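You operate a simulated robot arm through the tools that you are given. There is no shell and no other tool. Be economical: measure what you need, move in short steps, check, and stop when the job is done.

You are at the controls of a simulated two-armed robot. One attempt, no reset.

Task
Hold the pot on the top of the site bench steady with one hand, lift the red pipe cap out of it with the other and set it down on the top of the site bench. Set down upright: red pipe cap.

Only the result counts: the job must be done as asked and must still hold three seconds after the hand-in. Knocking over, shifting, dropping, spilling or breaking anything else fails it. Lids that push on must go on centred and level and be pressed home; caps that screw on are set level and turned clockwise until they are tight.

Robot
Two 7-joint arms with two-finger parallel grippers on one trunk, on a base that drives. Base frame: it is fixed to the floor where the robot stands at the start and does not move with it; the origin is under the middle of the robot, x ahead of it, y to its left, z up; the surface under the hand at the start is at about z = 740. Readings come in mm, rad, newtons and seconds.
The left shoulder is at the start at [50, 209, 1171], the right one opposite. With the tool pointing down near the work surface each hand reaches from about 100 to 880 mm from the robot's upright axis, wherever it stands, measured 20 degrees to its own side. Places, roughly: top of the site bench [600, -200, 700]. Payload 4.4 kg a hand.
The TCP of each hand is the grasp point between the finger pads, 23 mm short of the fingertips. In the tool frame z runs along the fingers and y along their closing line. The gripper opens to 94 mm. The fingers are 38 mm wide and 10 mm thick; the gripper's body (54 by 96 mm) begins 39 mm behind the TCP.
Orientation is told as [roll, pitch, yaw] about the base's x, y, z axes, in that order, counted from this pose: with the fingers straight down and closing along the base's y, the tool's x points along the base's -x, its y along +y and its z along -z.

Tools
- The arms move only by the tool jog_arm. It takes "left_increments", "right_increments" or both (then of equal length, played together; a hand with none holds still); each is a list of rows, each a list of 6 numbers: the shift along the tool's x, y, z in cm, then the turn, a rotation vector about the tool's x, y, z in rad. In form: [[tx, ty, tz, ax, ay, az], ...]. A call has 1 to 10 rows; each row shifts and turns the commanded pose from where the row before left it, along the tool's axes as they then stand. "left_grip" and "right_grip" are, for a hand that has rows, the gripper command, from -1 (shut) to 1 (fully open), values between in proportion, set as the call begins (left out, the last holds). Rows are played at 5 a second. More than 50 mm and 0.15 rad between two rows, or a gripper value outside its range, and nothing of the call is played. A pose out of reach is approached as far as the arm can. The call stops where the force on the tool passes 40 N (or 10 N more than at its start, if that is more) or the arm is blocked; 0.2 s more then pass. Each finger travels about 108 mm/s and halts on what it meets, pressing with about 44 N; the grip force reading is that of the motor and also rises with nothing between the fingers. The clock runs only during rows and for 0.2 s after the last one: add rows that do not move to give the fingers time. It gives the time, the measured TCP pose, the force on the tool (base axes), the opening and the grip force at its end, in the units of the frame above (readings bear some noise), with the torque about the TCP (base axes, N m) and any sound that the robot's microphone picked up, and new pictures: "show" is both (left out), scene, wrist or none (wrist: the cameras of the hands that moved).
- Cameras (640 x 400 px; columns grow to the right, rows downward): "scene" is now at [153.6, 21.1, 1343.4]; the picture's right is [0.40, -0.92, 0.00], its down [-0.53, -0.23, -0.81] and it looks along [0.75, 0.33, -0.58] (base axes); focal length 214 px, centre (320, 200). "left" rides on the left gripper at [86, -16, -75] in its tool frame; the picture's right is [0.18, 0.98, 0.00], its down [-0.58, 0.11, -0.81] and it looks along [-0.79, 0.15, 0.59] (tool axes); focal length 243 px, centre (320, 200). "right" rides on the right gripper at [86, 16, -75] in its tool frame; the picture's right is [-0.18, 0.98, 0.00], its down [-0.58, -0.11, -0.81] and it looks along [-0.79, -0.15, 0.59] (tool axes); focal length 243 px, centre (320, 200). There is no depth. A picture from a camera that has moved, and an enlarged one, comes with that camera's place and axes in the base frame and with its lens. The place of the scene camera against the robot may be out by one fixed shift of up to 18 mm in any direction.
- move_column(by): slides the trunk up (or, below 0, down) by that many mm; the arms and the scene camera ride with it, the base frame stays. It gives what a move gives, with no picture.
- roll_base(legs): drives the robot by 1 to 6 legs, each [ahead, left, turn to the left] in mm, mm and rad, along the robot's own axes; the way and the turn of a leg run together, so that a leg with both is an arc; at most 1500 mm and 3.142 rad a leg. The arms and the cameras ride along, it lands a little off, and it stops where it bumps. It gives what a move gives, and a new picture of the scene camera.
- pan_tilt(pan, tilt): turns the head with the scene camera to pan (to the left, within 1.396 rad either way) and tilt (down, from -0.506 to 1.204), counted from straight ahead of the robot. It gives what a move gives, and a new picture of the scene camera.
- inspect(camera, box): a new picture of the part [left, top, right, bottom] of that camera's present view, enlarged. The clock stands still meanwhile.
- hand_in(): hands the job in; it is judged then, once.

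Work in short steps. Places have to be worked out from the pictures, the camera data and where the tool is seen: move nearer, look again, correct. Check each grasp and each placing, and mend what went wrong. You have 120 turns and 260 pictures in all, those below and enlarged ones among them. Open the grippers and draw the arms clear of the work before you hand the job in, unless the task says otherwise; then end with one line.

The tools are called after "Request:" as name(argument=value, ...) on one line, values as JSON. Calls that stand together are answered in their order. jog_arm: Moves the arms, as the interface text tells. Its arguments: {"type":"object","properties":{"left_increments":{"type":"array","items":{"type":"array","items":{"type":"number"}}},"left_grip":{"type":"number"},"right_increments":{"type":"array","items":{"type":"array","items":{"type":"number"}}},"right_grip":{"type":"number"},"show":{"type":"string","enum":["both","scene","wrist","none"]}},"required":[]} The other tools are called the same way: move_column (by) slides the trunk up or down; roll_base (legs) drives the base; pan_tilt (pan, tilt) turns the head that bears the scene camera; inspect (camera, box) takes an enlarged picture of a part of a camera's view; hand_in () hands the job in.

At the start:

```text
time_s: 0.0
left_position: [569.6, 311.1, 1113.8]
left_orientation: [-0.001, 0.0, -0.001]
left_wrist_force: [0.1, 0.5, 0.4]
left_ft_torque: [-0.01, 0.01, 0.0]
left_gripper_width: 94.0
left_finger_force: 0.1
right_position: [542.2, -231.2, 1111.8]
right_orientation: [-0.001, 0.0, 0.0]
right_wrist_force: [0.7, 0.9, -0.3]
right_ft_torque: [0.02, -0.02, -0.02]
right_gripper_width: 94.0
right_finger_force: 0.1
trunk travel left (down, up): [-250.0, 313.0]
robot x, y, heading: [-2.9, 1.8, -0.003]
head pan, tilt: [0.412, 0.621]
```

scene: 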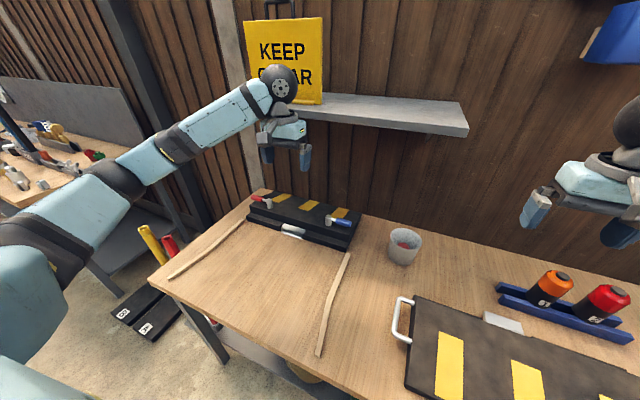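
right: 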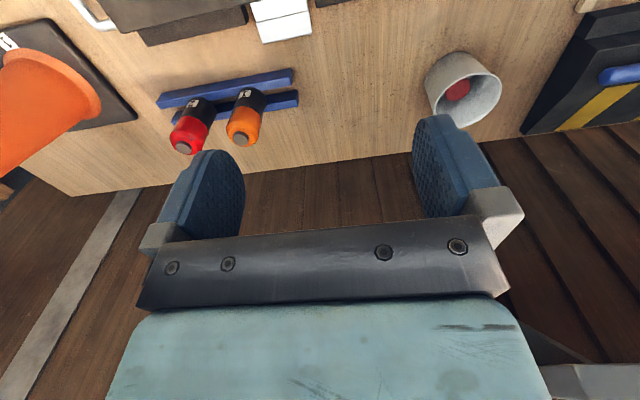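
left: 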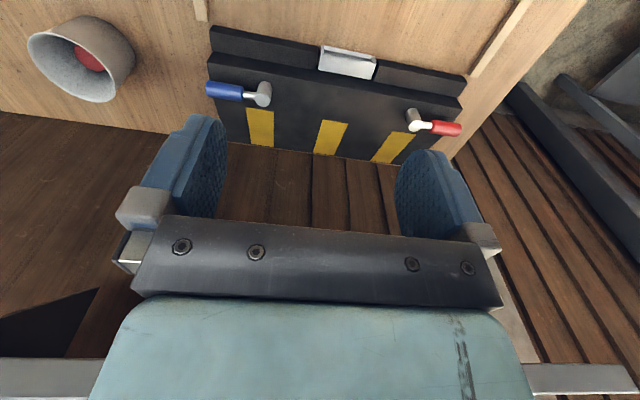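

The pot appears around (775, -45), with the red cap inside. I'll enlarge the views to measure it.

Request:
inspect(camera="scene", box=[365, 210, 445, 280])

Request:
inspect(camera="right", box=[400, 30, 528, 140])

Request:
inspect(camera="left", box=[10, 0, 150, 110])

```text
5.71 times, centred on (405, 245) of scene
camera zoom: at [153.6, 21.1, 1343.4], right [0.4, -0.92, 0.0], down [-0.53, -0.23, -0.81], along [0.75, 0.33, -0.58], focal length 1226 px, centre (-166, -57)
```

zoom: 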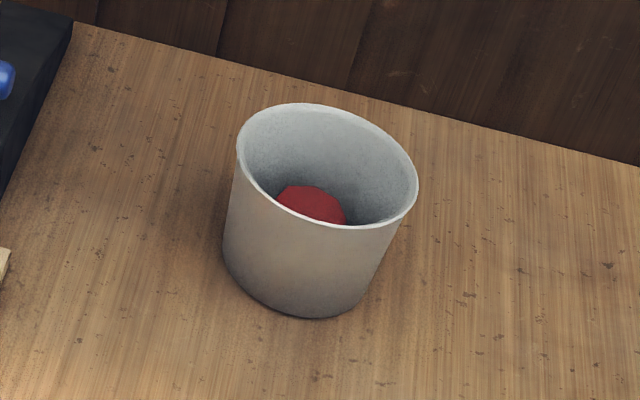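

```text
3.64 times, centred on (464, 85) of right
camera zoom: at [456.0, -214.5, 1187.4], right [0.18, 0.98, 0.0], down [0.58, -0.11, 0.81], along [0.79, -0.15, -0.59], focal length 882 px, centre (-204, 618)
```

zoom: 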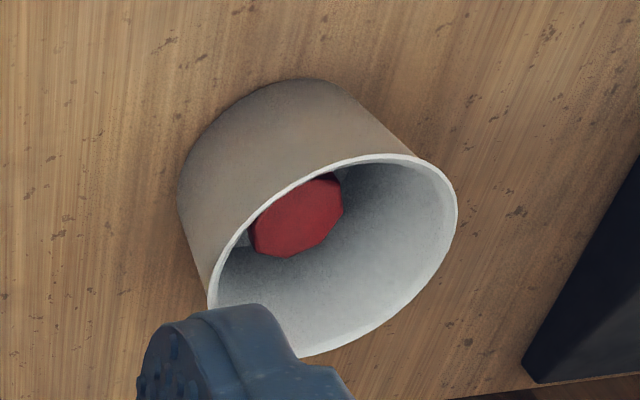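

```text
3.64 times, centred on (80, 55) of left
camera zoom: at [482.4, 295.7, 1189.5], right [-0.18, 0.98, 0.0], down [0.58, 0.11, 0.81], along [0.79, 0.15, -0.59], focal length 882 px, centre (1193, 727)
```

zoom: 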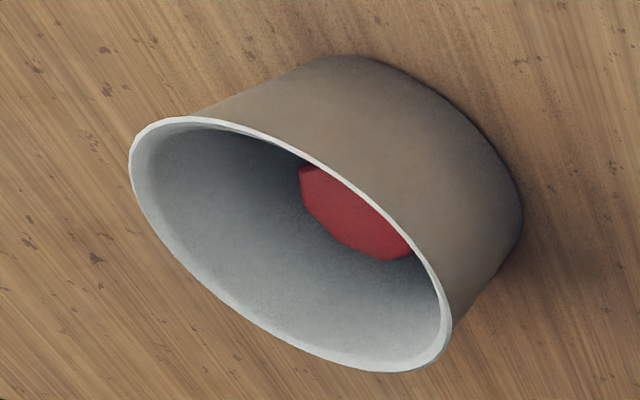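

From triangulating the wrist views, the pot rim centre is at about (713, -23, 829), rim about 105 mm across, and the bench at about 740. I'll move the right hand above it, tilted, to look down inside.

Request:
jog_arm(right_increments=[[-3.2, 3.25, 1.95, 0, 0, 0], [-3.2, 3.25, 1.95, 0, 0, 0], [-3.2, 3.25, 1.95, 0, 0, 0], [-3.2, 3.25, 1.95, 0, 0, 0], [-3.2, 3.25, 1.95, 0, 0, 0], [-3.2, 3.25, 1.95, 0, 0, 0], [0, 0, 0, 0, 0.15, 0], [0, 0, 0, 0, 0.15, 0], [0, 0, 0, 0, 0.15, 0], [0, 0, 0, 0, 0, 0]])

```text
time_s: 2.4
left_position: [457.4, 267.1, 1140.7]
left_orientation: [0.014, -0.044, -0.059]
left_wrist_force: [0.8, 0.4, 0.5]
left_ft_torque: [0.0, -0.01, 0.01]
left_gripper_width: 94.3
left_finger_force: 0.1
right_position: [608.9, -83.8, 1055.9]
right_orientation: [0.031, 0.361, -0.029]
right_wrist_force: [0.3, 0.3, -0.7]
right_ft_torque: [0.04, 0.0, 0.01]
right_gripper_width: 94.1
right_finger_force: 0.2
trunk travel left (down, up): [-250.0, 313.0]
robot x, y, heading: [-93.4, -4.4, -0.063]
head pan, tilt: [0.412, 0.621]
stopped in row 10 (right hand): the arm was blocked; the commanded pose is now the measured one
camera scene: at [16.0, 0.0, 1348.1], right [0.35, -0.94, 0.01], down [-0.51, -0.19, -0.84], along [0.79, 0.29, -0.54], focal length 214 px, centre (320, 200)
camera right: at [555.4, -68.4, 1156.8], right [0.21, 0.98, -0.04], down [0.82, -0.16, 0.54], along [0.52, -0.15, -0.84], focal length 243 px, centre (320, 200)
```

scene: 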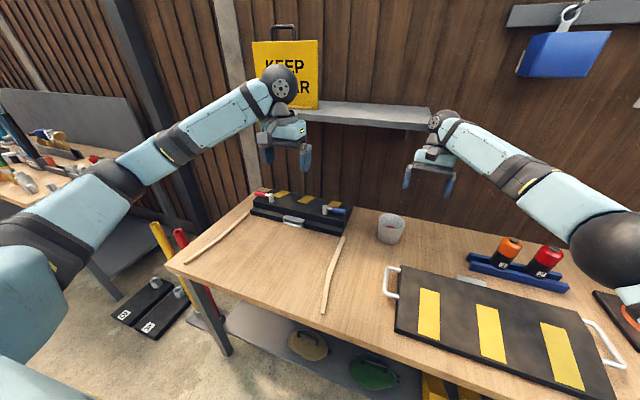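
right: 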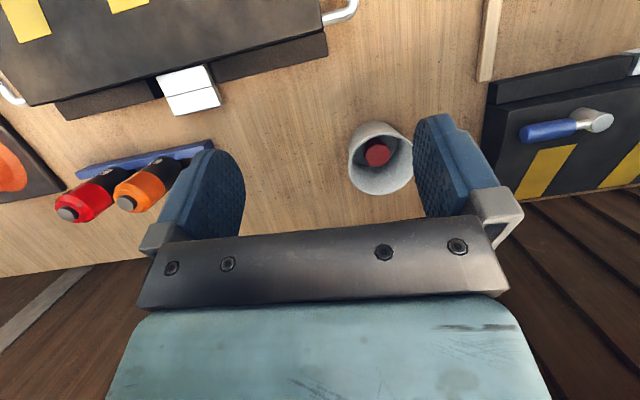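

The right arm or its wrist hit something, likely the shelf, and that pushed the base back 93 mm. The pot looks unmoved. I'll back the right hand off, undo the tilt, and look at the shelf.

Request:
jog_arm(right_increments=[[2, -2, 1, 0, -0.12, 0], [2, -2, 1, 0, -0.12, 0], [2, -2, 1, 0, -0.12, 0], [0, 0, 0, 0, 0, 0]], show="none")

Request:
pan_tilt(pan=0.0, tilt=0.45)

```text
time_s: 3.4
left_position: [499.2, 286.3, 1114.4]
left_orientation: [0.0, -0.001, -0.045]
left_wrist_force: [-0.4, 0.5, -0.6]
left_ft_torque: [-0.02, -0.02, -0.01]
left_gripper_width: 93.7
left_finger_force: 0.1
right_position: [584.3, -126.0, 1002.4]
right_orientation: [0.008, 0.062, -0.04]
right_wrist_force: [0.2, 0.1, 0.1]
right_ft_torque: [-0.01, -0.01, -0.01]
right_gripper_width: 93.6
right_finger_force: 0.1
trunk travel left (down, up): [-250.0, 313.0]
robot x, y, heading: [-83.3, 0.9, -0.042]
head pan, tilt: [0.412, 0.621]
```

```text
time_s: 4.3
left_position: [499.9, 285.3, 1114.1]
left_orientation: [0.0, 0.002, -0.044]
left_wrist_force: [0.2, -1.6, 0.1]
left_ft_torque: [-0.01, 0.01, -0.02]
left_gripper_width: 94.0
left_finger_force: 0.1
right_position: [585.5, -127.5, 1002.2]
right_orientation: [0.011, 0.064, -0.039]
right_wrist_force: [-0.2, 0.3, -0.3]
right_ft_torque: [0.01, -0.02, 0.0]
right_gripper_width: 94.0
right_finger_force: 0.0
trunk travel left (down, up): [-250.0, 313.0]
robot x, y, heading: [-85.1, 0.9, -0.048]
head pan, tilt: [0.0, 0.45]
camera scene: at [81.7, -21.3, 1358.7], right [-0.04, -1.0, 0.0], down [-0.44, 0.02, -0.9], along [0.9, -0.04, -0.44], focal length 214 px, centre (320, 200)
```

scene: 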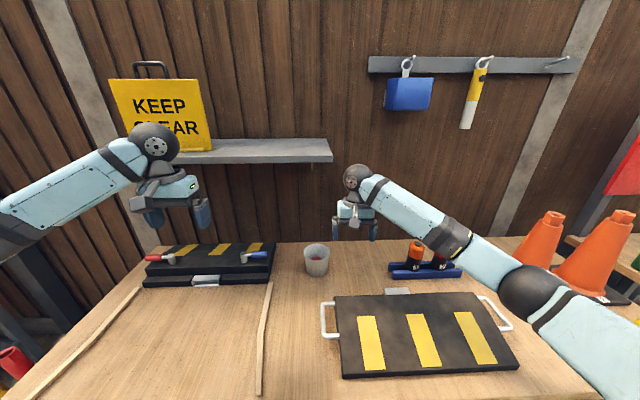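

The robot is upright again, 85 mm back. The shelf (z≈1170, y>-85) overhangs the pot area, so I must work low there. I'll retract the right hand a bit, then drive back to the original spot.

Request:
jog_arm(right_increments=[[4, -2, 1, 0, -0.03, 0.02], [4, -2, 1, 0, -0.03, 0.02], [4, -2, 1, 0, 0, 0]], show="none")

Request:
roll_base(legs=[[80, 0, 0.045]])

```text
time_s: 5.1
left_position: [499.5, 284.5, 1113.7]
left_orientation: [0.0, 0.001, -0.045]
left_wrist_force: [0.0, -0.2, 0.6]
left_ft_torque: [0.05, -0.08, -0.06]
left_gripper_width: 94.0
left_finger_force: 0.0
right_position: [458.1, -179.7, 976.1]
right_orientation: [0.01, 0.004, -0.081]
right_wrist_force: [0.7, -0.2, 0.9]
right_ft_torque: [0.02, 0.01, 0.01]
right_gripper_width: 94.0
right_finger_force: 0.0
trunk travel left (down, up): [-250.0, 313.0]
robot x, y, heading: [-82.7, 1.3, -0.046]
head pan, tilt: [0.0, 0.45]
```

```text
time_s: 6.1
left_position: [566.6, 309.0, 1113.1]
left_orientation: [-0.001, 0.002, -0.002]
left_wrist_force: [-0.5, 0.1, -0.3]
left_ft_torque: [0.01, 0.02, 0.06]
left_gripper_width: 94.1
left_finger_force: 0.1
right_position: [547.8, -155.6, 975.1]
right_orientation: [0.009, 0.006, -0.036]
right_wrist_force: [0.7, -0.1, -0.2]
right_ft_torque: [0.0, 0.05, 0.02]
right_gripper_width: 93.9
right_finger_force: 0.0
trunk travel left (down, up): [-250.0, 313.0]
robot x, y, heading: [-4.7, -5.3, 0.0]
head pan, tilt: [0.0, 0.45]
camera scene: at [162.1, -15.9, 1358.6], right [0.0, -1.0, 0.0], down [-0.44, 0.0, -0.9], along [0.9, 0.0, -0.44], focal length 214 px, centre (320, 200)
```

scene: 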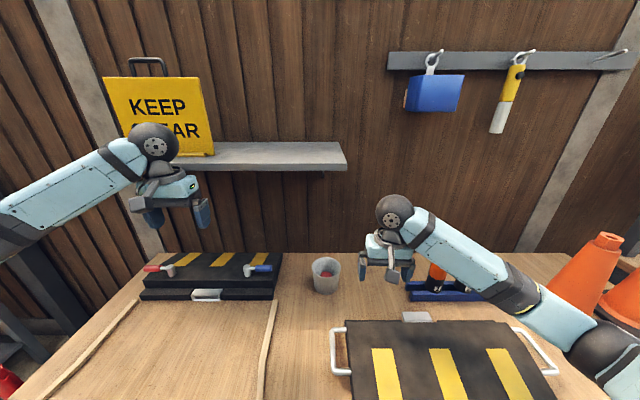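

The robot is back in place and nothing appears moved. I'll bring the right hand in low with a slight tilt to look into the pot.

Request:
jog_arm(right_increments=[[-1.5, 2.6, 0.9, 0, 0.1, 0], [-1.5, 2.6, 0.9, 0, 0.1, 0], [-1.5, 2.6, 0.9, 0, 0.1, 0.036], [-1.5, 2.6, 0.9, 0, 0, 0], [0, 0, 0, 0, 0, 0]])

Request:
inspect(camera="scene", box=[290, 240, 370, 300])

```text
time_s: 7.3
left_position: [565.6, 308.6, 1113.6]
left_orientation: [-0.002, -0.001, -0.001]
left_wrist_force: [0.6, 0.3, 0.2]
left_ft_torque: [-0.01, 0.03, 0.03]
left_gripper_width: 93.9
left_finger_force: 0.2
right_position: [606.0, -56.8, 931.7]
right_orientation: [0.002, 0.305, -0.071]
right_wrist_force: [0.0, 0.7, -0.7]
right_ft_torque: [-0.01, -0.01, 0.01]
right_gripper_width: 94.2
right_finger_force: 0.1
trunk travel left (down, up): [-250.0, 313.0]
robot x, y, heading: [-4.1, -1.4, -0.001]
head pan, tilt: [0.0, 0.45]
camera scene: at [161.1, -16.7, 1358.8], right [0.0, -1.0, 0.0], down [-0.44, 0.0, -0.9], along [0.9, 0.0, -0.44], focal length 214 px, centre (320, 200)
camera right: at [546.3, -34.9, 1029.7], right [0.24, 0.97, -0.05], down [0.79, -0.17, 0.59], along [0.57, -0.19, -0.8], focal length 243 px, centre (320, 200)
```

scene: 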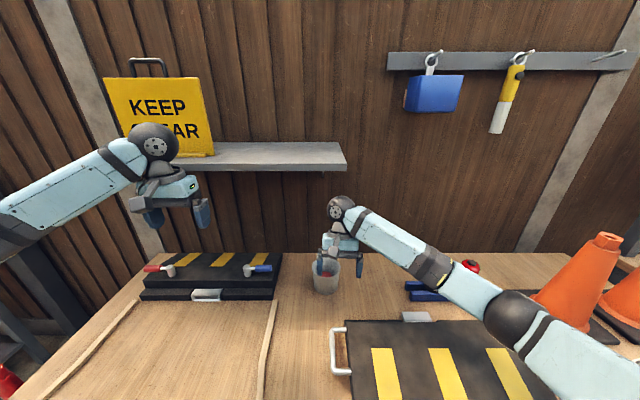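
right: 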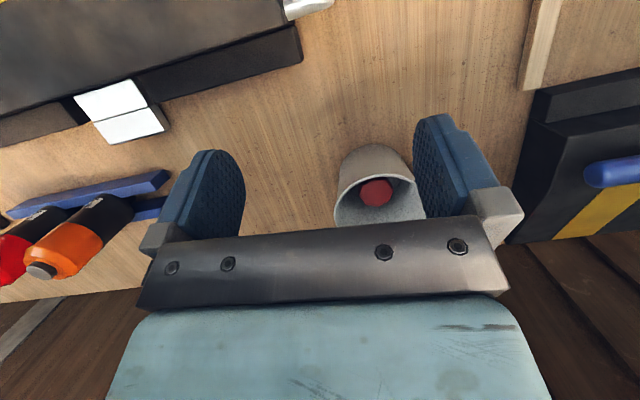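

```text
6.67 times, centred on (330, 270) of scene
camera zoom: at [161.1, -16.7, 1358.8], right [0.0, -1.0, 0.0], down [-0.44, 0.0, -0.9], along [0.9, 0.0, -0.44], focal length 1430 px, centre (253, -267)
```

zoom: 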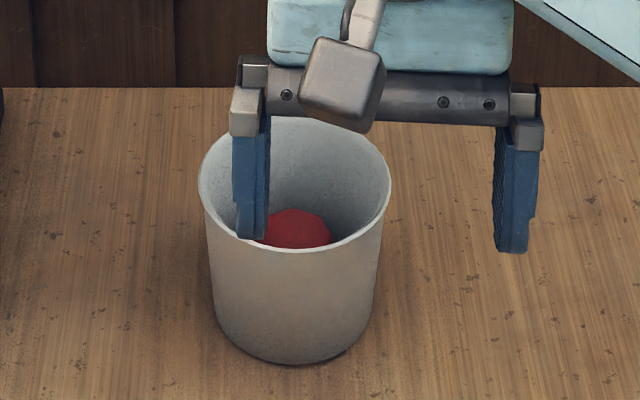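

I'll enlarge the right wrist view to measure the cap and rim.

Request:
inspect(camera="right", box=[320, 135, 432, 235])

Request:
inspect(camera="left", box=[10, 0, 150, 110])

```text
4.00 times, centred on (376, 185) of right
camera zoom: at [546.3, -34.9, 1029.7], right [0.24, 0.97, -0.05], down [0.79, -0.17, 0.59], along [0.57, -0.19, -0.8], focal length 970 px, centre (96, 260)
```

zoom: 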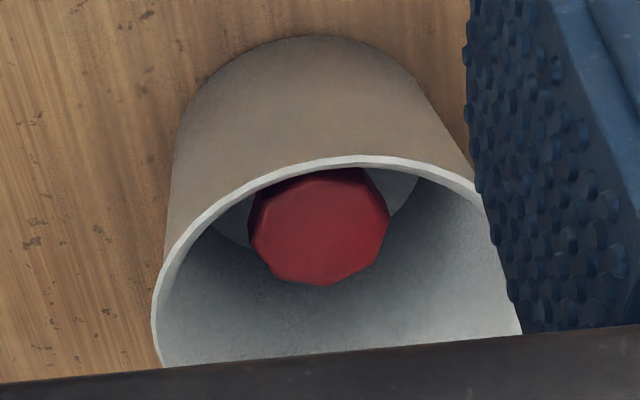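

```text
3.64 times, centred on (80, 55) of left
camera zoom: at [478.5, 293.0, 1189.7], right [-0.18, 0.98, 0.0], down [0.58, 0.11, 0.81], along [0.79, 0.15, -0.59], focal length 882 px, centre (1193, 727)
```

zoom: 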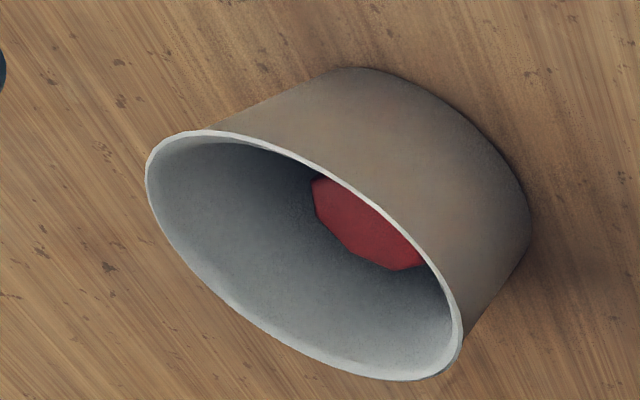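

I estimate the cap at about (722, -23) with its top at about 780 and 42 mm wide, and the pot rim centre at about (718, -24) with an outer diameter of about 100. My plan is for the left hand to pinch the near rim wall, nearly horizontal and pointing to -y, while the right hand comes from above closing along x. I'll clear the right hand and begin reorienting the left.

Request:
jog_arm(left_increments=[[0, 0, 0.8, 0, 0, -0.15], [0, 0, 0.8, 0, 0, -0.15], [0, 0, 0.8, 0, 0, -0.15], [0, 0, 0.8, 0, 0, -0.15], [0, 0, 0.8, 0, 0, -0.15], [0, 0, 0.8, 0, 0, -0.15], [0, 0, 0.8, 0, 0, -0.15], [0, 0, 0.8, 0, 0, -0.15], [0, 0, 0.8, 0, 0, -0.15], [0, 0, 0.8, 0, 0, -0.15]], right_increments=[[0.8, -1.7, 0.2, 0, -0.03, 0], [0.8, -1.7, 0.2, 0, -0.03, 0], [0.8, -1.7, 0.2, 0, -0.03, 0], [0.8, -1.7, 0.2, 0, -0.03, 0], [0.8, -1.7, 0.2, 0, -0.03, 0], [0.8, -1.7, 0.2, 0, -0.03, 0], [0.8, -1.7, 0.2, 0, -0.03, 0], [0.8, -1.7, 0.2, 0, -0.03, 0], [0.8, -1.7, 0.2, 0, -0.03, 0], [0.8, -1.7, 0.2, 0, -0.03, 0]], show="scene")

```text
time_s: 9.5
left_position: [566.5, 308.8, 1034.6]
left_orientation: [-0.001, -0.001, 1.501]
left_wrist_force: [0.1, 0.2, -0.1]
left_ft_torque: [-0.01, 0.02, -0.02]
left_gripper_width: 94.1
left_finger_force: 0.0
right_position: [510.1, -218.7, 925.4]
right_orientation: [0.001, 0.004, -0.069]
right_wrist_force: [-0.3, 0.0, -0.9]
right_ft_torque: [-0.01, 0.01, -0.01]
right_gripper_width: 93.9
right_finger_force: 0.1
trunk travel left (down, up): [-250.0, 313.0]
robot x, y, heading: [-3.0, -1.4, -0.0]
head pan, tilt: [0.0, 0.45]
camera scene: at [161.0, -16.5, 1358.8], right [0.0, -1.0, 0.0], down [-0.43, 0.0, -0.9], along [0.9, 0.0, -0.43], focal length 214 px, centre (320, 200)
```

scene: 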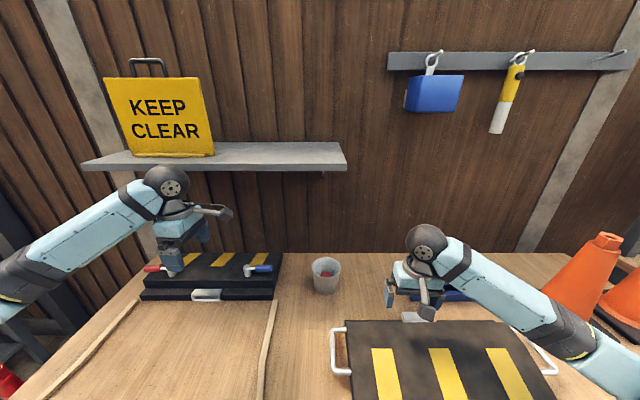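

Yaw is fine. Now I'll tilt the left hand so the fingers point to -y, 20° below horizontal, and yaw the right hand +90°.

Request:
jog_arm(left_increments=[[0, 0, 0, 0, 0, -0.07], [0, 0, 0, 0, 0.135, 0], [0, 0, 0, 0, 0.135, 0], [0, 0, 0, 0, 0.135, 0], [0, 0, 0, 0, 0.135, 0], [0, 0, 0, 0, 0.135, 0], [0, 0, 0, 0, 0.135, 0], [0, 0, 0, 0, 0.135, 0], [0, 0, 0, 0, 0.135, 0], [0, 0, 0, 0, 0.135, 0]], right_increments=[[0, 0, -0.5, 0, 0, -0.15], [0, 0, -0.5, 0, 0, -0.15], [0, 0, -0.5, 0, 0, -0.15], [0, 0, -0.5, 0, 0, -0.15], [0, 0, -0.5, 0, 0, -0.15], [0, 0, -0.5, 0, 0, -0.15], [0, 0, -0.5, 0, 0, -0.15], [0, 0, -0.5, 0, 0, -0.15], [0, 0, -0.5, 0, 0, -0.15], [0, 0, -0.5, 0, 0, -0.15]], show="both")

```text
time_s: 11.7
left_position: [566.5, 309.5, 1034.3]
left_orientation: [-0.003, 1.216, 1.567]
left_wrist_force: [-0.3, -0.2, -0.1]
left_ft_torque: [0.01, -0.04, 0.01]
left_gripper_width: 93.9
left_finger_force: 0.1
right_position: [511.4, -218.4, 976.1]
right_orientation: [0.004, 0.001, 1.431]
right_wrist_force: [0.8, 0.1, -0.7]
right_ft_torque: [0.0, 0.02, -0.01]
right_gripper_width: 93.8
right_finger_force: 0.1
trunk travel left (down, up): [-250.0, 313.0]
robot x, y, heading: [-6.3, -0.9, -0.003]
head pan, tilt: [0.0, 0.45]
camera scene: at [161.4, -15.8, 1358.7], right [0.0, -1.0, 0.0], down [-0.44, 0.0, -0.9], along [0.9, 0.0, -0.44], focal length 214 px, centre (320, 200)
camera right: at [483.6, -300.8, 1051.0], right [-0.95, 0.32, 0.0], down [0.19, 0.56, 0.81], along [0.25, 0.76, -0.59], focal length 243 px, centre (320, 200)
camera left: at [581.2, 349.5, 1142.1], right [-0.98, -0.06, 0.17], down [-0.11, 0.96, -0.27], along [-0.15, -0.28, -0.95], focal length 243 px, centre (320, 200)
```

scene: 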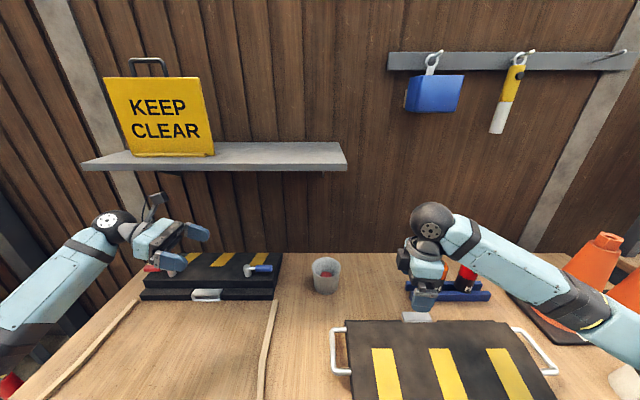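
right: 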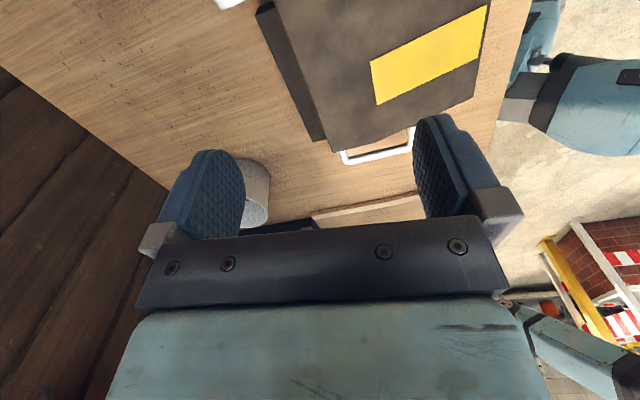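
left: 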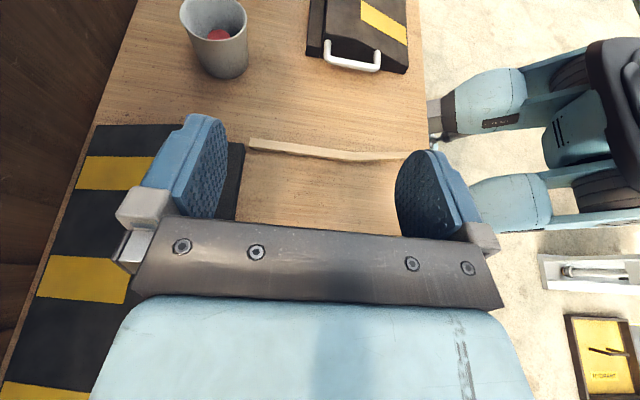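

The left camera now looks nearly straight down, which is ideal for measuring. I'll move the left hand towards the pot and keep it high.

Request:
jog_arm(left_increments=[[0, -1.7, 3.55, 0, 0, 0], [0, -1.7, 3.55, 0, 0, 0], [0, -1.7, 3.55, 0, 0, 0], [0, -1.7, 3.55, 0, 0, 0], [0, -1.7, 3.55, 0, 0, 0], [0, -1.7, 3.55, 0, 0, 0], [0, 0, 0, 0, 0, 0]], left_grip=-0.1)

```text
time_s: 13.3
left_position: [667.2, 110.6, 959.5]
left_orientation: [-0.002, 1.214, 1.569]
left_wrist_force: [-0.4, 0.0, 0.4]
left_ft_torque: [-0.01, 0.01, 0.04]
left_gripper_width: 42.6
left_finger_force: 0.0
right_position: [510.9, -218.0, 975.9]
right_orientation: [0.005, 0.001, 1.428]
right_wrist_force: [-0.3, -0.9, -0.4]
right_ft_torque: [0.05, 0.03, -0.02]
right_gripper_width: 94.0
right_finger_force: 0.1
trunk travel left (down, up): [-250.0, 313.0]
robot x, y, heading: [-4.6, -2.9, 0.001]
head pan, tilt: [0.0, 0.45]
camera scene: at [161.0, -15.5, 1358.8], right [0.0, -1.0, 0.0], down [-0.43, 0.0, -0.9], along [0.9, 0.0, -0.43], focal length 214 px, centre (320, 200)
camera left: at [682.4, 151.2, 1067.1], right [-0.98, -0.06, 0.17], down [-0.11, 0.96, -0.26], along [-0.15, -0.28, -0.95], focal length 243 px, centre (320, 200)
```

scene: 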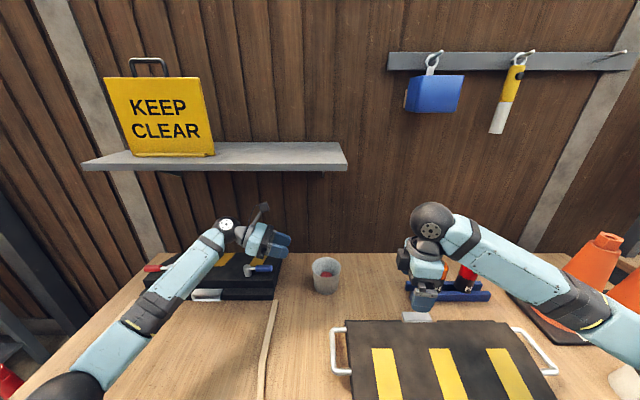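
left: 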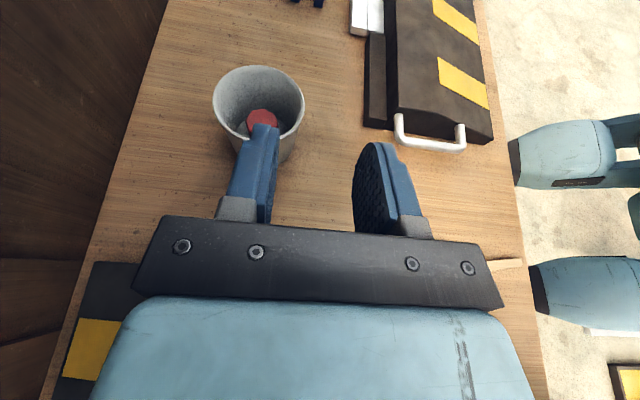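

I'll enlarge this to measure the rim and cap.

Request:
inspect(camera="left", box=[195, 50, 323, 170])

```text
3.33 times, centred on (259, 110) of left
camera zoom: at [682.4, 151.2, 1067.1], right [-0.98, -0.06, 0.17], down [-0.11, 0.96, -0.26], along [-0.15, -0.28, -0.95], focal length 809 px, centre (523, 500)
```

zoom: 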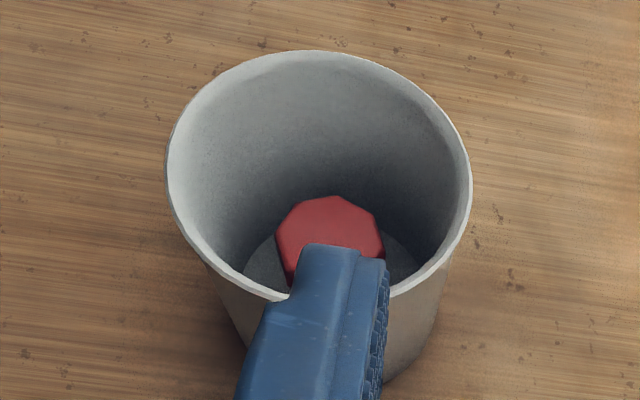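

Rim: centre (718.5, -25), diameter about 98 mm. Cap: about (720, -24). I'll move the left hand above the near wall at x≈671, with its roll matched to the wall's lean.

Request:
jog_arm(left_increments=[[-0.45, -0.11, 3.41, 0, 0, 0], [-0.45, -0.11, 3.41, 0, 0, 0], [-0.45, -0.11, 3.41, 0, 0, 0], [-0.45, -0.11, 3.41, 0, 0, 0], [0, 0, 0, 0, 0, 0.045], [0, 0, 0, 0, 0, 0.045], [0, 0, 0, 0, 0, 0]])

Request:
inspect(camera="scene", box=[260, 210, 388, 310])

```text
time_s: 14.9
left_position: [671.8, -11.3, 894.4]
left_orientation: [-0.24, 1.202, 1.315]
left_wrist_force: [-0.3, 0.0, 0.4]
left_ft_torque: [-0.02, 0.03, -0.01]
left_gripper_width: 42.3
left_finger_force: 0.1
right_position: [511.6, -218.1, 975.2]
right_orientation: [0.006, 0.0, 1.429]
right_wrist_force: [0.4, 0.6, 0.4]
right_ft_torque: [-0.01, 0.01, 0.02]
right_gripper_width: 94.0
right_finger_force: 0.1
trunk travel left (down, up): [-250.0, 313.0]
robot x, y, heading: [-4.3, -0.8, 0.002]
head pan, tilt: [0.0, 0.45]
camera scene: at [161.3, -16.0, 1358.7], right [0.0, -1.0, 0.0], down [-0.44, 0.0, -0.9], along [0.9, 0.0, -0.44], focal length 214 px, centre (320, 200)
camera left: at [679.1, 27.4, 1003.8], right [-1.0, -0.03, 0.09], down [-0.05, 0.96, -0.27], along [-0.08, -0.27, -0.96], focal length 243 px, centre (320, 200)
```

scene: 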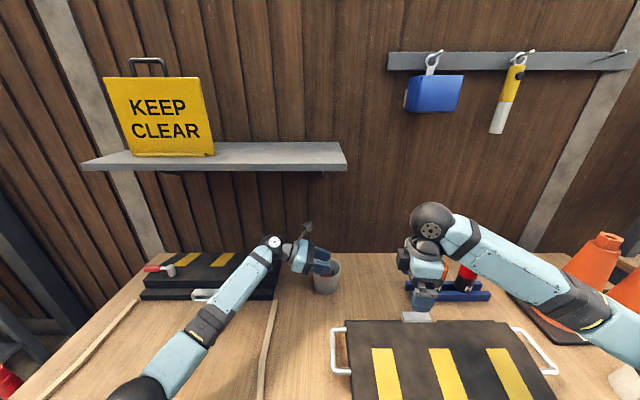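
left: 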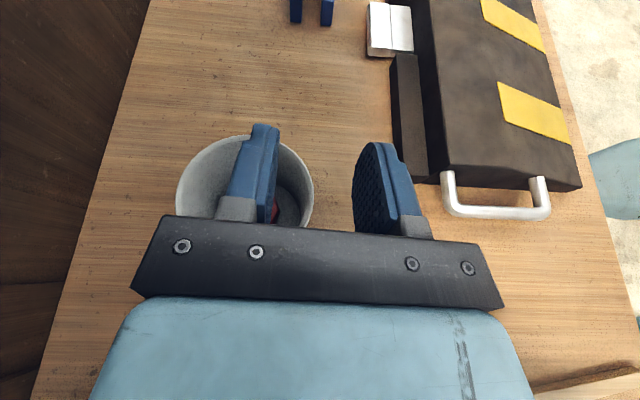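

```text
4.00 times, centred on (324, 260) of scene
camera zoom: at [161.3, -16.0, 1358.7], right [0.0, -1.0, 0.0], down [-0.44, 0.0, -0.9], along [0.9, 0.0, -0.44], focal length 858 px, centre (304, -40)
```

zoom: 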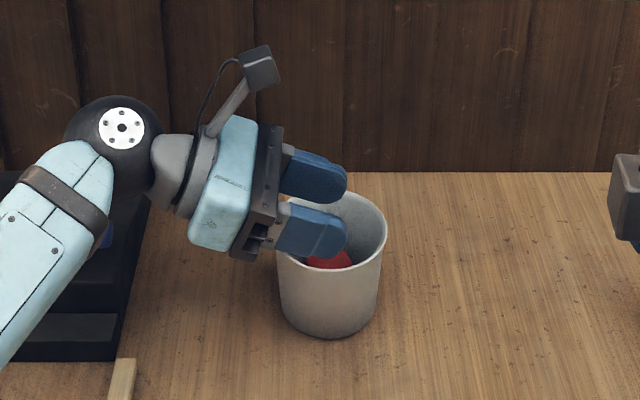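

The camera arm is slim, so that's good. I'll lower the left hand straight down by about 44 mm and re-check the straddle.

Request:
jog_arm(left_increments=[[-2.05, 0.18, 0.77, 0, 0, 0], [-2.05, 0.18, 0.77, 0, 0, 0], [0, 0, 0, 0, 0, 0]])

Request:
inspect(camera="left", box=[160, 90, 420, 250])

Request:
inspect(camera="scene", box=[280, 230, 376, 305])

```text
time_s: 15.7
left_position: [670.6, -12.0, 851.1]
left_orientation: [-0.237, 1.205, 1.315]
left_wrist_force: [0.3, -0.1, -0.9]
left_ft_torque: [-0.01, -0.02, 0.01]
left_gripper_width: 42.3
left_finger_force: 0.1
right_position: [511.0, -218.6, 975.6]
right_orientation: [0.005, -0.001, 1.43]
right_wrist_force: [0.3, -1.1, 0.0]
right_ft_torque: [-0.01, 0.0, -0.01]
right_gripper_width: 93.8
right_finger_force: 0.0
trunk travel left (down, up): [-250.0, 313.0]
robot x, y, heading: [-4.9, -1.3, -0.002]
head pan, tilt: [0.0, 0.45]
camera scene: at [161.2, -16.1, 1358.7], right [0.0, -1.0, 0.0], down [-0.44, 0.0, -0.9], along [0.9, 0.0, -0.44], focal length 214 px, centre (320, 200)
camera left: at [678.8, 27.0, 960.2], right [-1.0, -0.03, 0.09], down [-0.05, 0.96, -0.27], along [-0.08, -0.27, -0.96], focal length 243 px, centre (320, 200)
```

scene: 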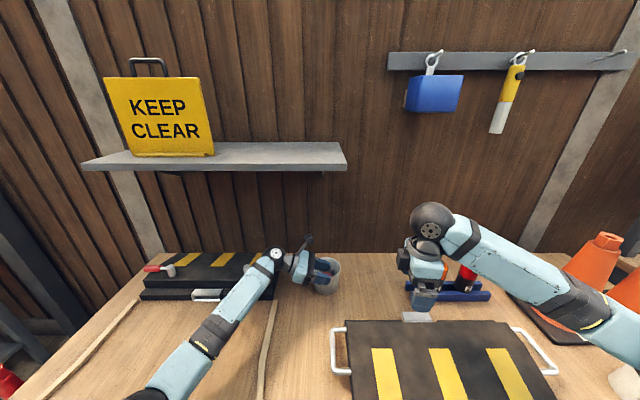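
left: 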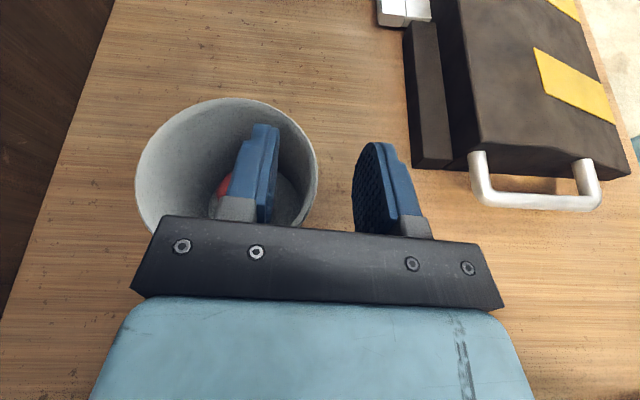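

```text
2.46 times, centred on (290, 170) of left
camera zoom: at [678.8, 27.0, 960.2], right [-1.0, -0.03, 0.09], down [-0.05, 0.96, -0.27], along [-0.08, -0.27, -0.96], focal length 597 px, centre (394, 274)
```

zoom: 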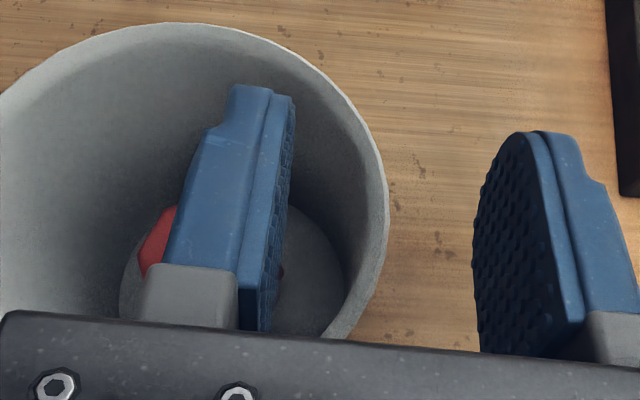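

```text
5.33 times, centred on (328, 268) of scene
camera zoom: at [161.2, -16.1, 1358.7], right [0.0, -1.0, 0.0], down [-0.44, 0.0, -0.9], along [0.9, 0.0, -0.44], focal length 1144 px, centre (277, -160)
```

zoom: 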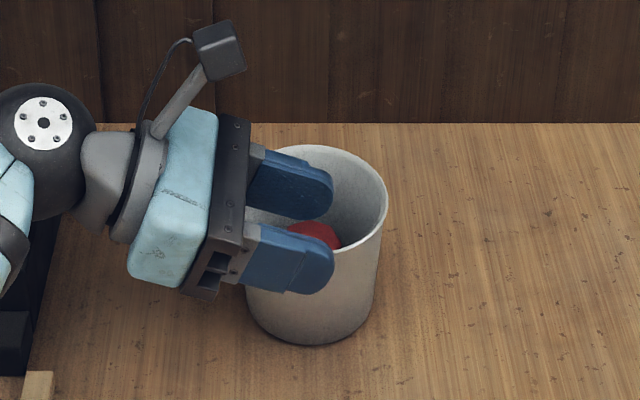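

The near wall is at x≈670–672, centred between the fingers. I'll lower the last 14 mm.

Request:
jog_arm(left_increments=[[-1.3, 0.02, 0.49, 0, 0, 0], [0, 0, 0, 0, 0, 0]], show="wrist")

```text
time_s: 16.3
left_position: [672.2, -13.5, 837.9]
left_orientation: [-0.236, 1.203, 1.317]
left_wrist_force: [-0.1, -0.3, -0.3]
left_ft_torque: [0.01, 0.0, 0.03]
left_gripper_width: 42.5
left_finger_force: 0.1
right_position: [510.9, -217.8, 975.3]
right_orientation: [0.005, 0.0, 1.429]
right_wrist_force: [0.0, 0.3, -0.7]
right_ft_torque: [0.01, -0.01, 0.0]
right_gripper_width: 94.1
right_finger_force: 0.1
trunk travel left (down, up): [-250.0, 313.0]
robot x, y, heading: [-3.8, -2.0, 0.003]
head pan, tilt: [0.0, 0.45]
camera left: at [680.0, 27.0, 946.6], right [-1.0, -0.03, 0.09], down [-0.05, 0.96, -0.27], along [-0.08, -0.27, -0.96], focal length 243 px, centre (320, 200)
```

left: 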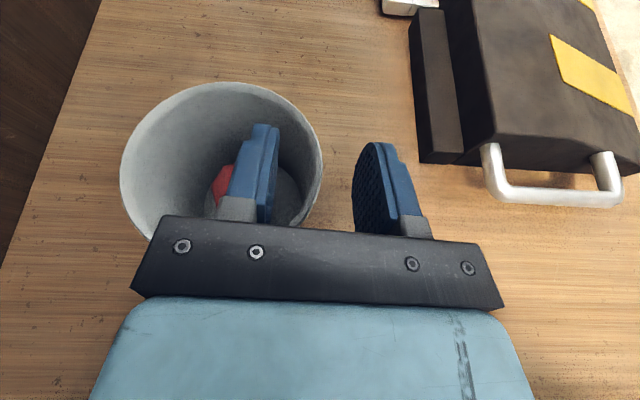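

Now I'll partly close the left gripper to about 10 mm, to check it's centred before pinching.

Request:
jog_arm(left_increments=[[0, 0, 0, 0, 0, 0], [0, 0, 0, 0, 0, 0]], left_grip=-0.76, show="wrist")

Request:
inspect(camera="left", box=[230, 100, 390, 240])

```text
time_s: 16.9
left_position: [672.6, -12.7, 838.3]
left_orientation: [-0.239, 1.204, 1.314]
left_wrist_force: [0.0, -0.3, 4.7]
left_ft_torque: [0.08, -0.02, -0.01]
left_gripper_width: 12.0
left_finger_force: 0.5
right_position: [510.9, -218.2, 975.1]
right_orientation: [0.006, 0.0, 1.429]
right_wrist_force: [0.6, -0.1, 0.3]
right_ft_torque: [0.01, 0.03, 0.04]
right_gripper_width: 93.7
right_finger_force: 0.0
trunk travel left (down, up): [-250.0, 313.0]
robot x, y, heading: [-4.4, -1.8, -0.002]
head pan, tilt: [0.0, 0.45]
camera left: at [679.7, 26.8, 947.1], right [-1.0, -0.03, 0.09], down [-0.05, 0.96, -0.27], along [-0.08, -0.27, -0.96], focal length 243 px, centre (320, 200)
```

left: 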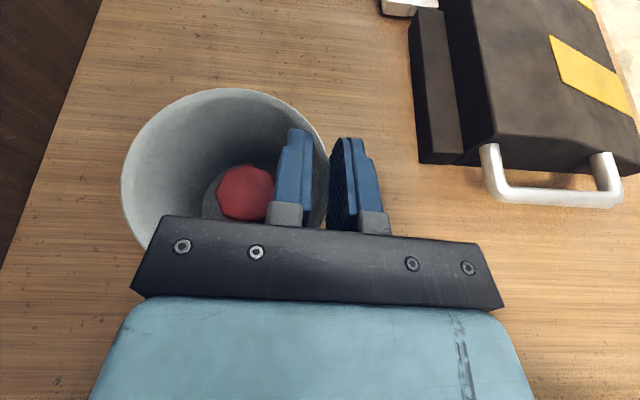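

```text
2.86 times, centred on (310, 170) of left
camera zoom: at [679.7, 26.8, 947.1], right [-1.0, -0.03, 0.09], down [-0.05, 0.96, -0.27], along [-0.08, -0.27, -0.96], focal length 693 px, centre (349, 286)
```

zoom: 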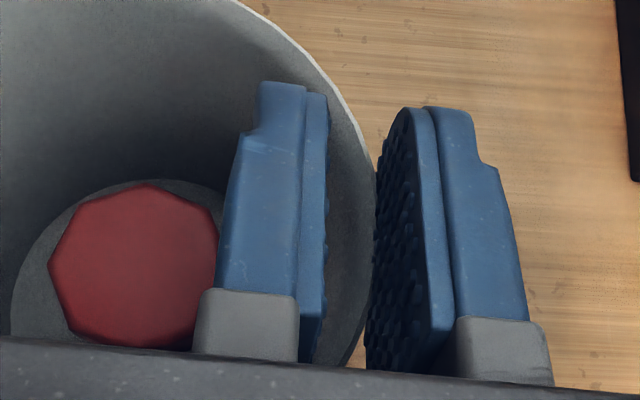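

The inner finger has already touched the curved wall towards its rear, nudging the pot slightly. I'll reopen a bit and shift the hand 7 mm to -y and 2 mm to +x so that it brackets the wall symmetrically.

Request:
jog_arm(left_increments=[[0, 0, 0, 0, 0, 0], [0.24, -0.2, 0.66, 0, 0, 0], [0, 0, 0, 0, 0, 0]], left_grip=-0.5, show="wrist")

Request:
inspect(camera="left", box=[110, 70, 390, 240])

Request:
inspect(camera="scene", box=[290, 240, 370, 300])

```text
time_s: 17.7
left_position: [674.8, -19.5, 837.5]
left_orientation: [-0.235, 1.203, 1.316]
left_wrist_force: [-0.7, 0.0, -0.3]
left_ft_torque: [0.0, 0.02, -0.02]
left_gripper_width: 23.4
left_finger_force: 0.0
right_position: [510.6, -217.6, 975.3]
right_orientation: [0.006, -0.001, 1.429]
right_wrist_force: [-0.2, -0.5, -0.4]
right_ft_torque: [0.02, -0.01, -0.02]
right_gripper_width: 94.2
right_finger_force: 0.0
trunk travel left (down, up): [-250.0, 313.0]
robot x, y, heading: [-1.8, -3.2, 0.002]
head pan, tilt: [0.0, 0.45]
camera left: at [682.0, 20.0, 946.2], right [-1.0, -0.03, 0.09], down [-0.05, 0.96, -0.27], along [-0.08, -0.27, -0.96], focal length 243 px, centre (320, 200)
```

left: 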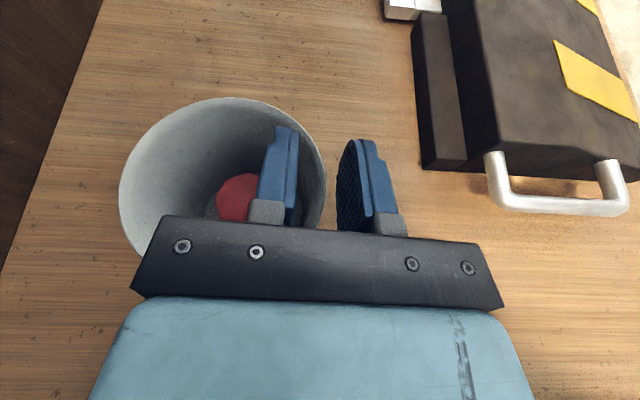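

```text
2.29 times, centred on (250, 155) of left
camera zoom: at [682.0, 20.0, 946.2], right [-1.0, -0.03, 0.09], down [-0.05, 0.96, -0.27], along [-0.08, -0.27, -0.96], focal length 555 px, centre (480, 303)
```

zoom: 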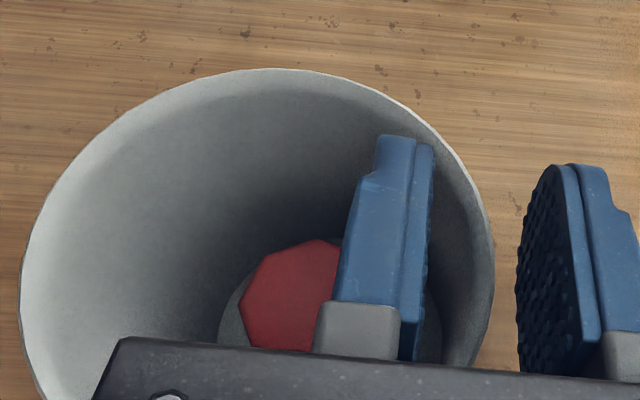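

```text
6.67 times, centred on (330, 270) of scene
camera zoom: at [161.3, -15.9, 1358.7], right [0.0, -1.0, 0.0], down [-0.44, 0.0, -0.9], along [0.9, 0.0, -0.44], focal length 1430 px, centre (253, -267)
```

zoom: 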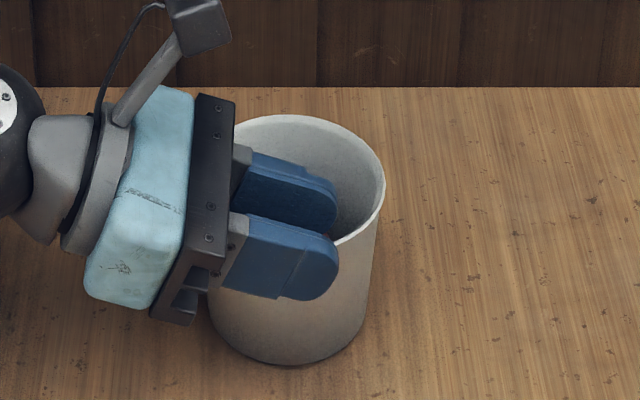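

The pot moved about 3 mm in +y and is now at about (718.5, -21). The hand is well placed along the wall. I'll shift -1.5 mm in x and close the grip in steps.

Request:
jog_arm(left_increments=[[0, 0.15, 0, 0, 0, 0], [0, 0, 0, 0, 0, 0]], left_grip=-0.8, show="wrist")

Request:
jog_arm(left_increments=[[0, 0, 0, 0, 0, 0], [0, 0, 0, 0, 0, 0]], left_grip=-0.9, show="both")

```text
time_s: 18.3
left_position: [672.5, -19.6, 838.4]
left_orientation: [-0.24, 1.201, 1.314]
left_wrist_force: [0.6, 0.6, 1.2]
left_ft_torque: [0.01, -0.02, -0.03]
left_gripper_width: 9.6
left_finger_force: 0.1
right_position: [511.3, -217.4, 976.0]
right_orientation: [0.005, 0.001, 1.43]
right_wrist_force: [0.2, 0.2, -0.3]
right_ft_torque: [0.03, -0.02, -0.02]
right_gripper_width: 93.9
right_finger_force: 0.0
trunk travel left (down, up): [-250.0, 313.0]
robot x, y, heading: [-4.5, -1.7, 0.003]
head pan, tilt: [0.0, 0.45]
camera left: at [680.5, 20.0, 946.8], right [-1.0, -0.03, 0.09], down [-0.05, 0.96, -0.27], along [-0.08, -0.27, -0.96], focal length 243 px, centre (320, 200)
```

left: 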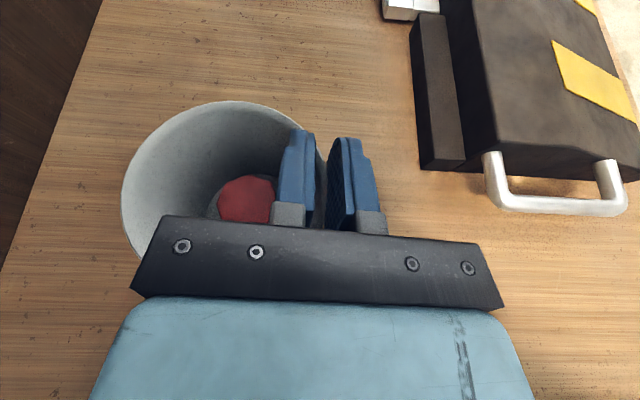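

```text
time_s: 18.9
left_position: [673.6, -20.3, 838.6]
left_orientation: [-0.238, 1.204, 1.315]
left_wrist_force: [-1.0, 0.3, 3.0]
left_ft_torque: [0.05, 0.1, -0.02]
left_gripper_width: 8.4
left_finger_force: 44.0
right_position: [511.7, -218.1, 975.4]
right_orientation: [0.006, 0.001, 1.43]
right_wrist_force: [0.0, 0.5, -0.7]
right_ft_torque: [0.02, 0.04, 0.01]
right_gripper_width: 94.0
right_finger_force: 0.0
trunk travel left (down, up): [-250.0, 313.0]
robot x, y, heading: [-3.8, -1.5, -0.006]
head pan, tilt: [0.0, 0.45]
camera scene: at [160.9, -16.0, 1358.8], right [0.0, -1.0, 0.0], down [-0.43, 0.0, -0.9], along [0.9, 0.0, -0.43], focal length 214 px, centre (320, 200)
camera left: at [680.3, 20.1, 946.8], right [-1.0, -0.03, 0.09], down [-0.05, 0.96, -0.27], along [-0.08, -0.27, -0.96], focal length 243 px, centre (320, 200)
```

scene: 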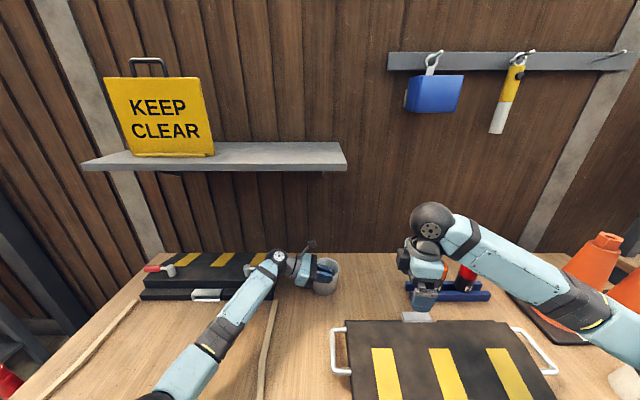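
left: 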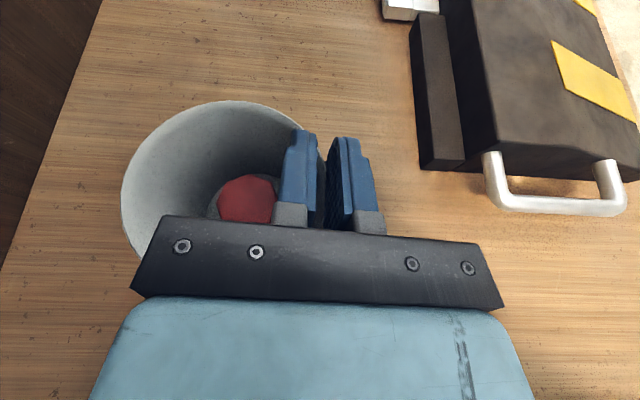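

The left hand holds the wall at 8.4 mm opening and 44 N. I'll check that the pot is still level and measure the cap.

Request:
inspect(camera="scene", box=[290, 240, 370, 300])

Request:
inspect(camera="left", box=[110, 90, 350, 240])

```text
6.67 times, centred on (330, 270) of scene
camera zoom: at [160.9, -16.0, 1358.8], right [0.0, -1.0, 0.0], down [-0.43, 0.0, -0.9], along [0.9, 0.0, -0.43], focal length 1430 px, centre (253, -267)
```

zoom: 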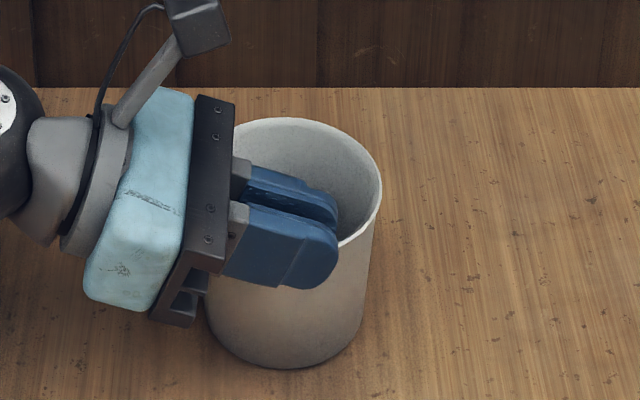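

```text
2.67 times, centred on (230, 165) of left
camera zoom: at [680.3, 20.1, 946.8], right [-1.0, -0.03, 0.09], down [-0.05, 0.96, -0.27], along [-0.08, -0.27, -0.96], focal length 647 px, centre (560, 293)
```

zoom: 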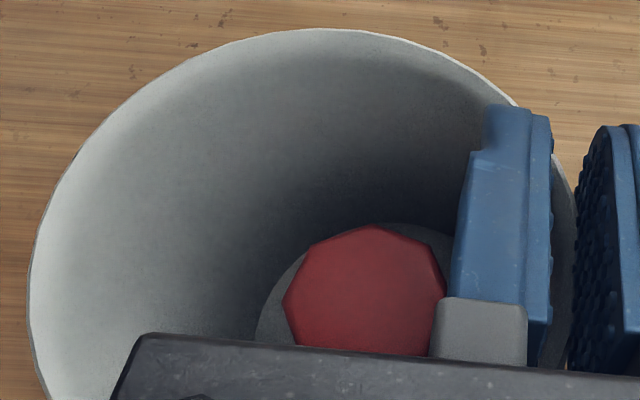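

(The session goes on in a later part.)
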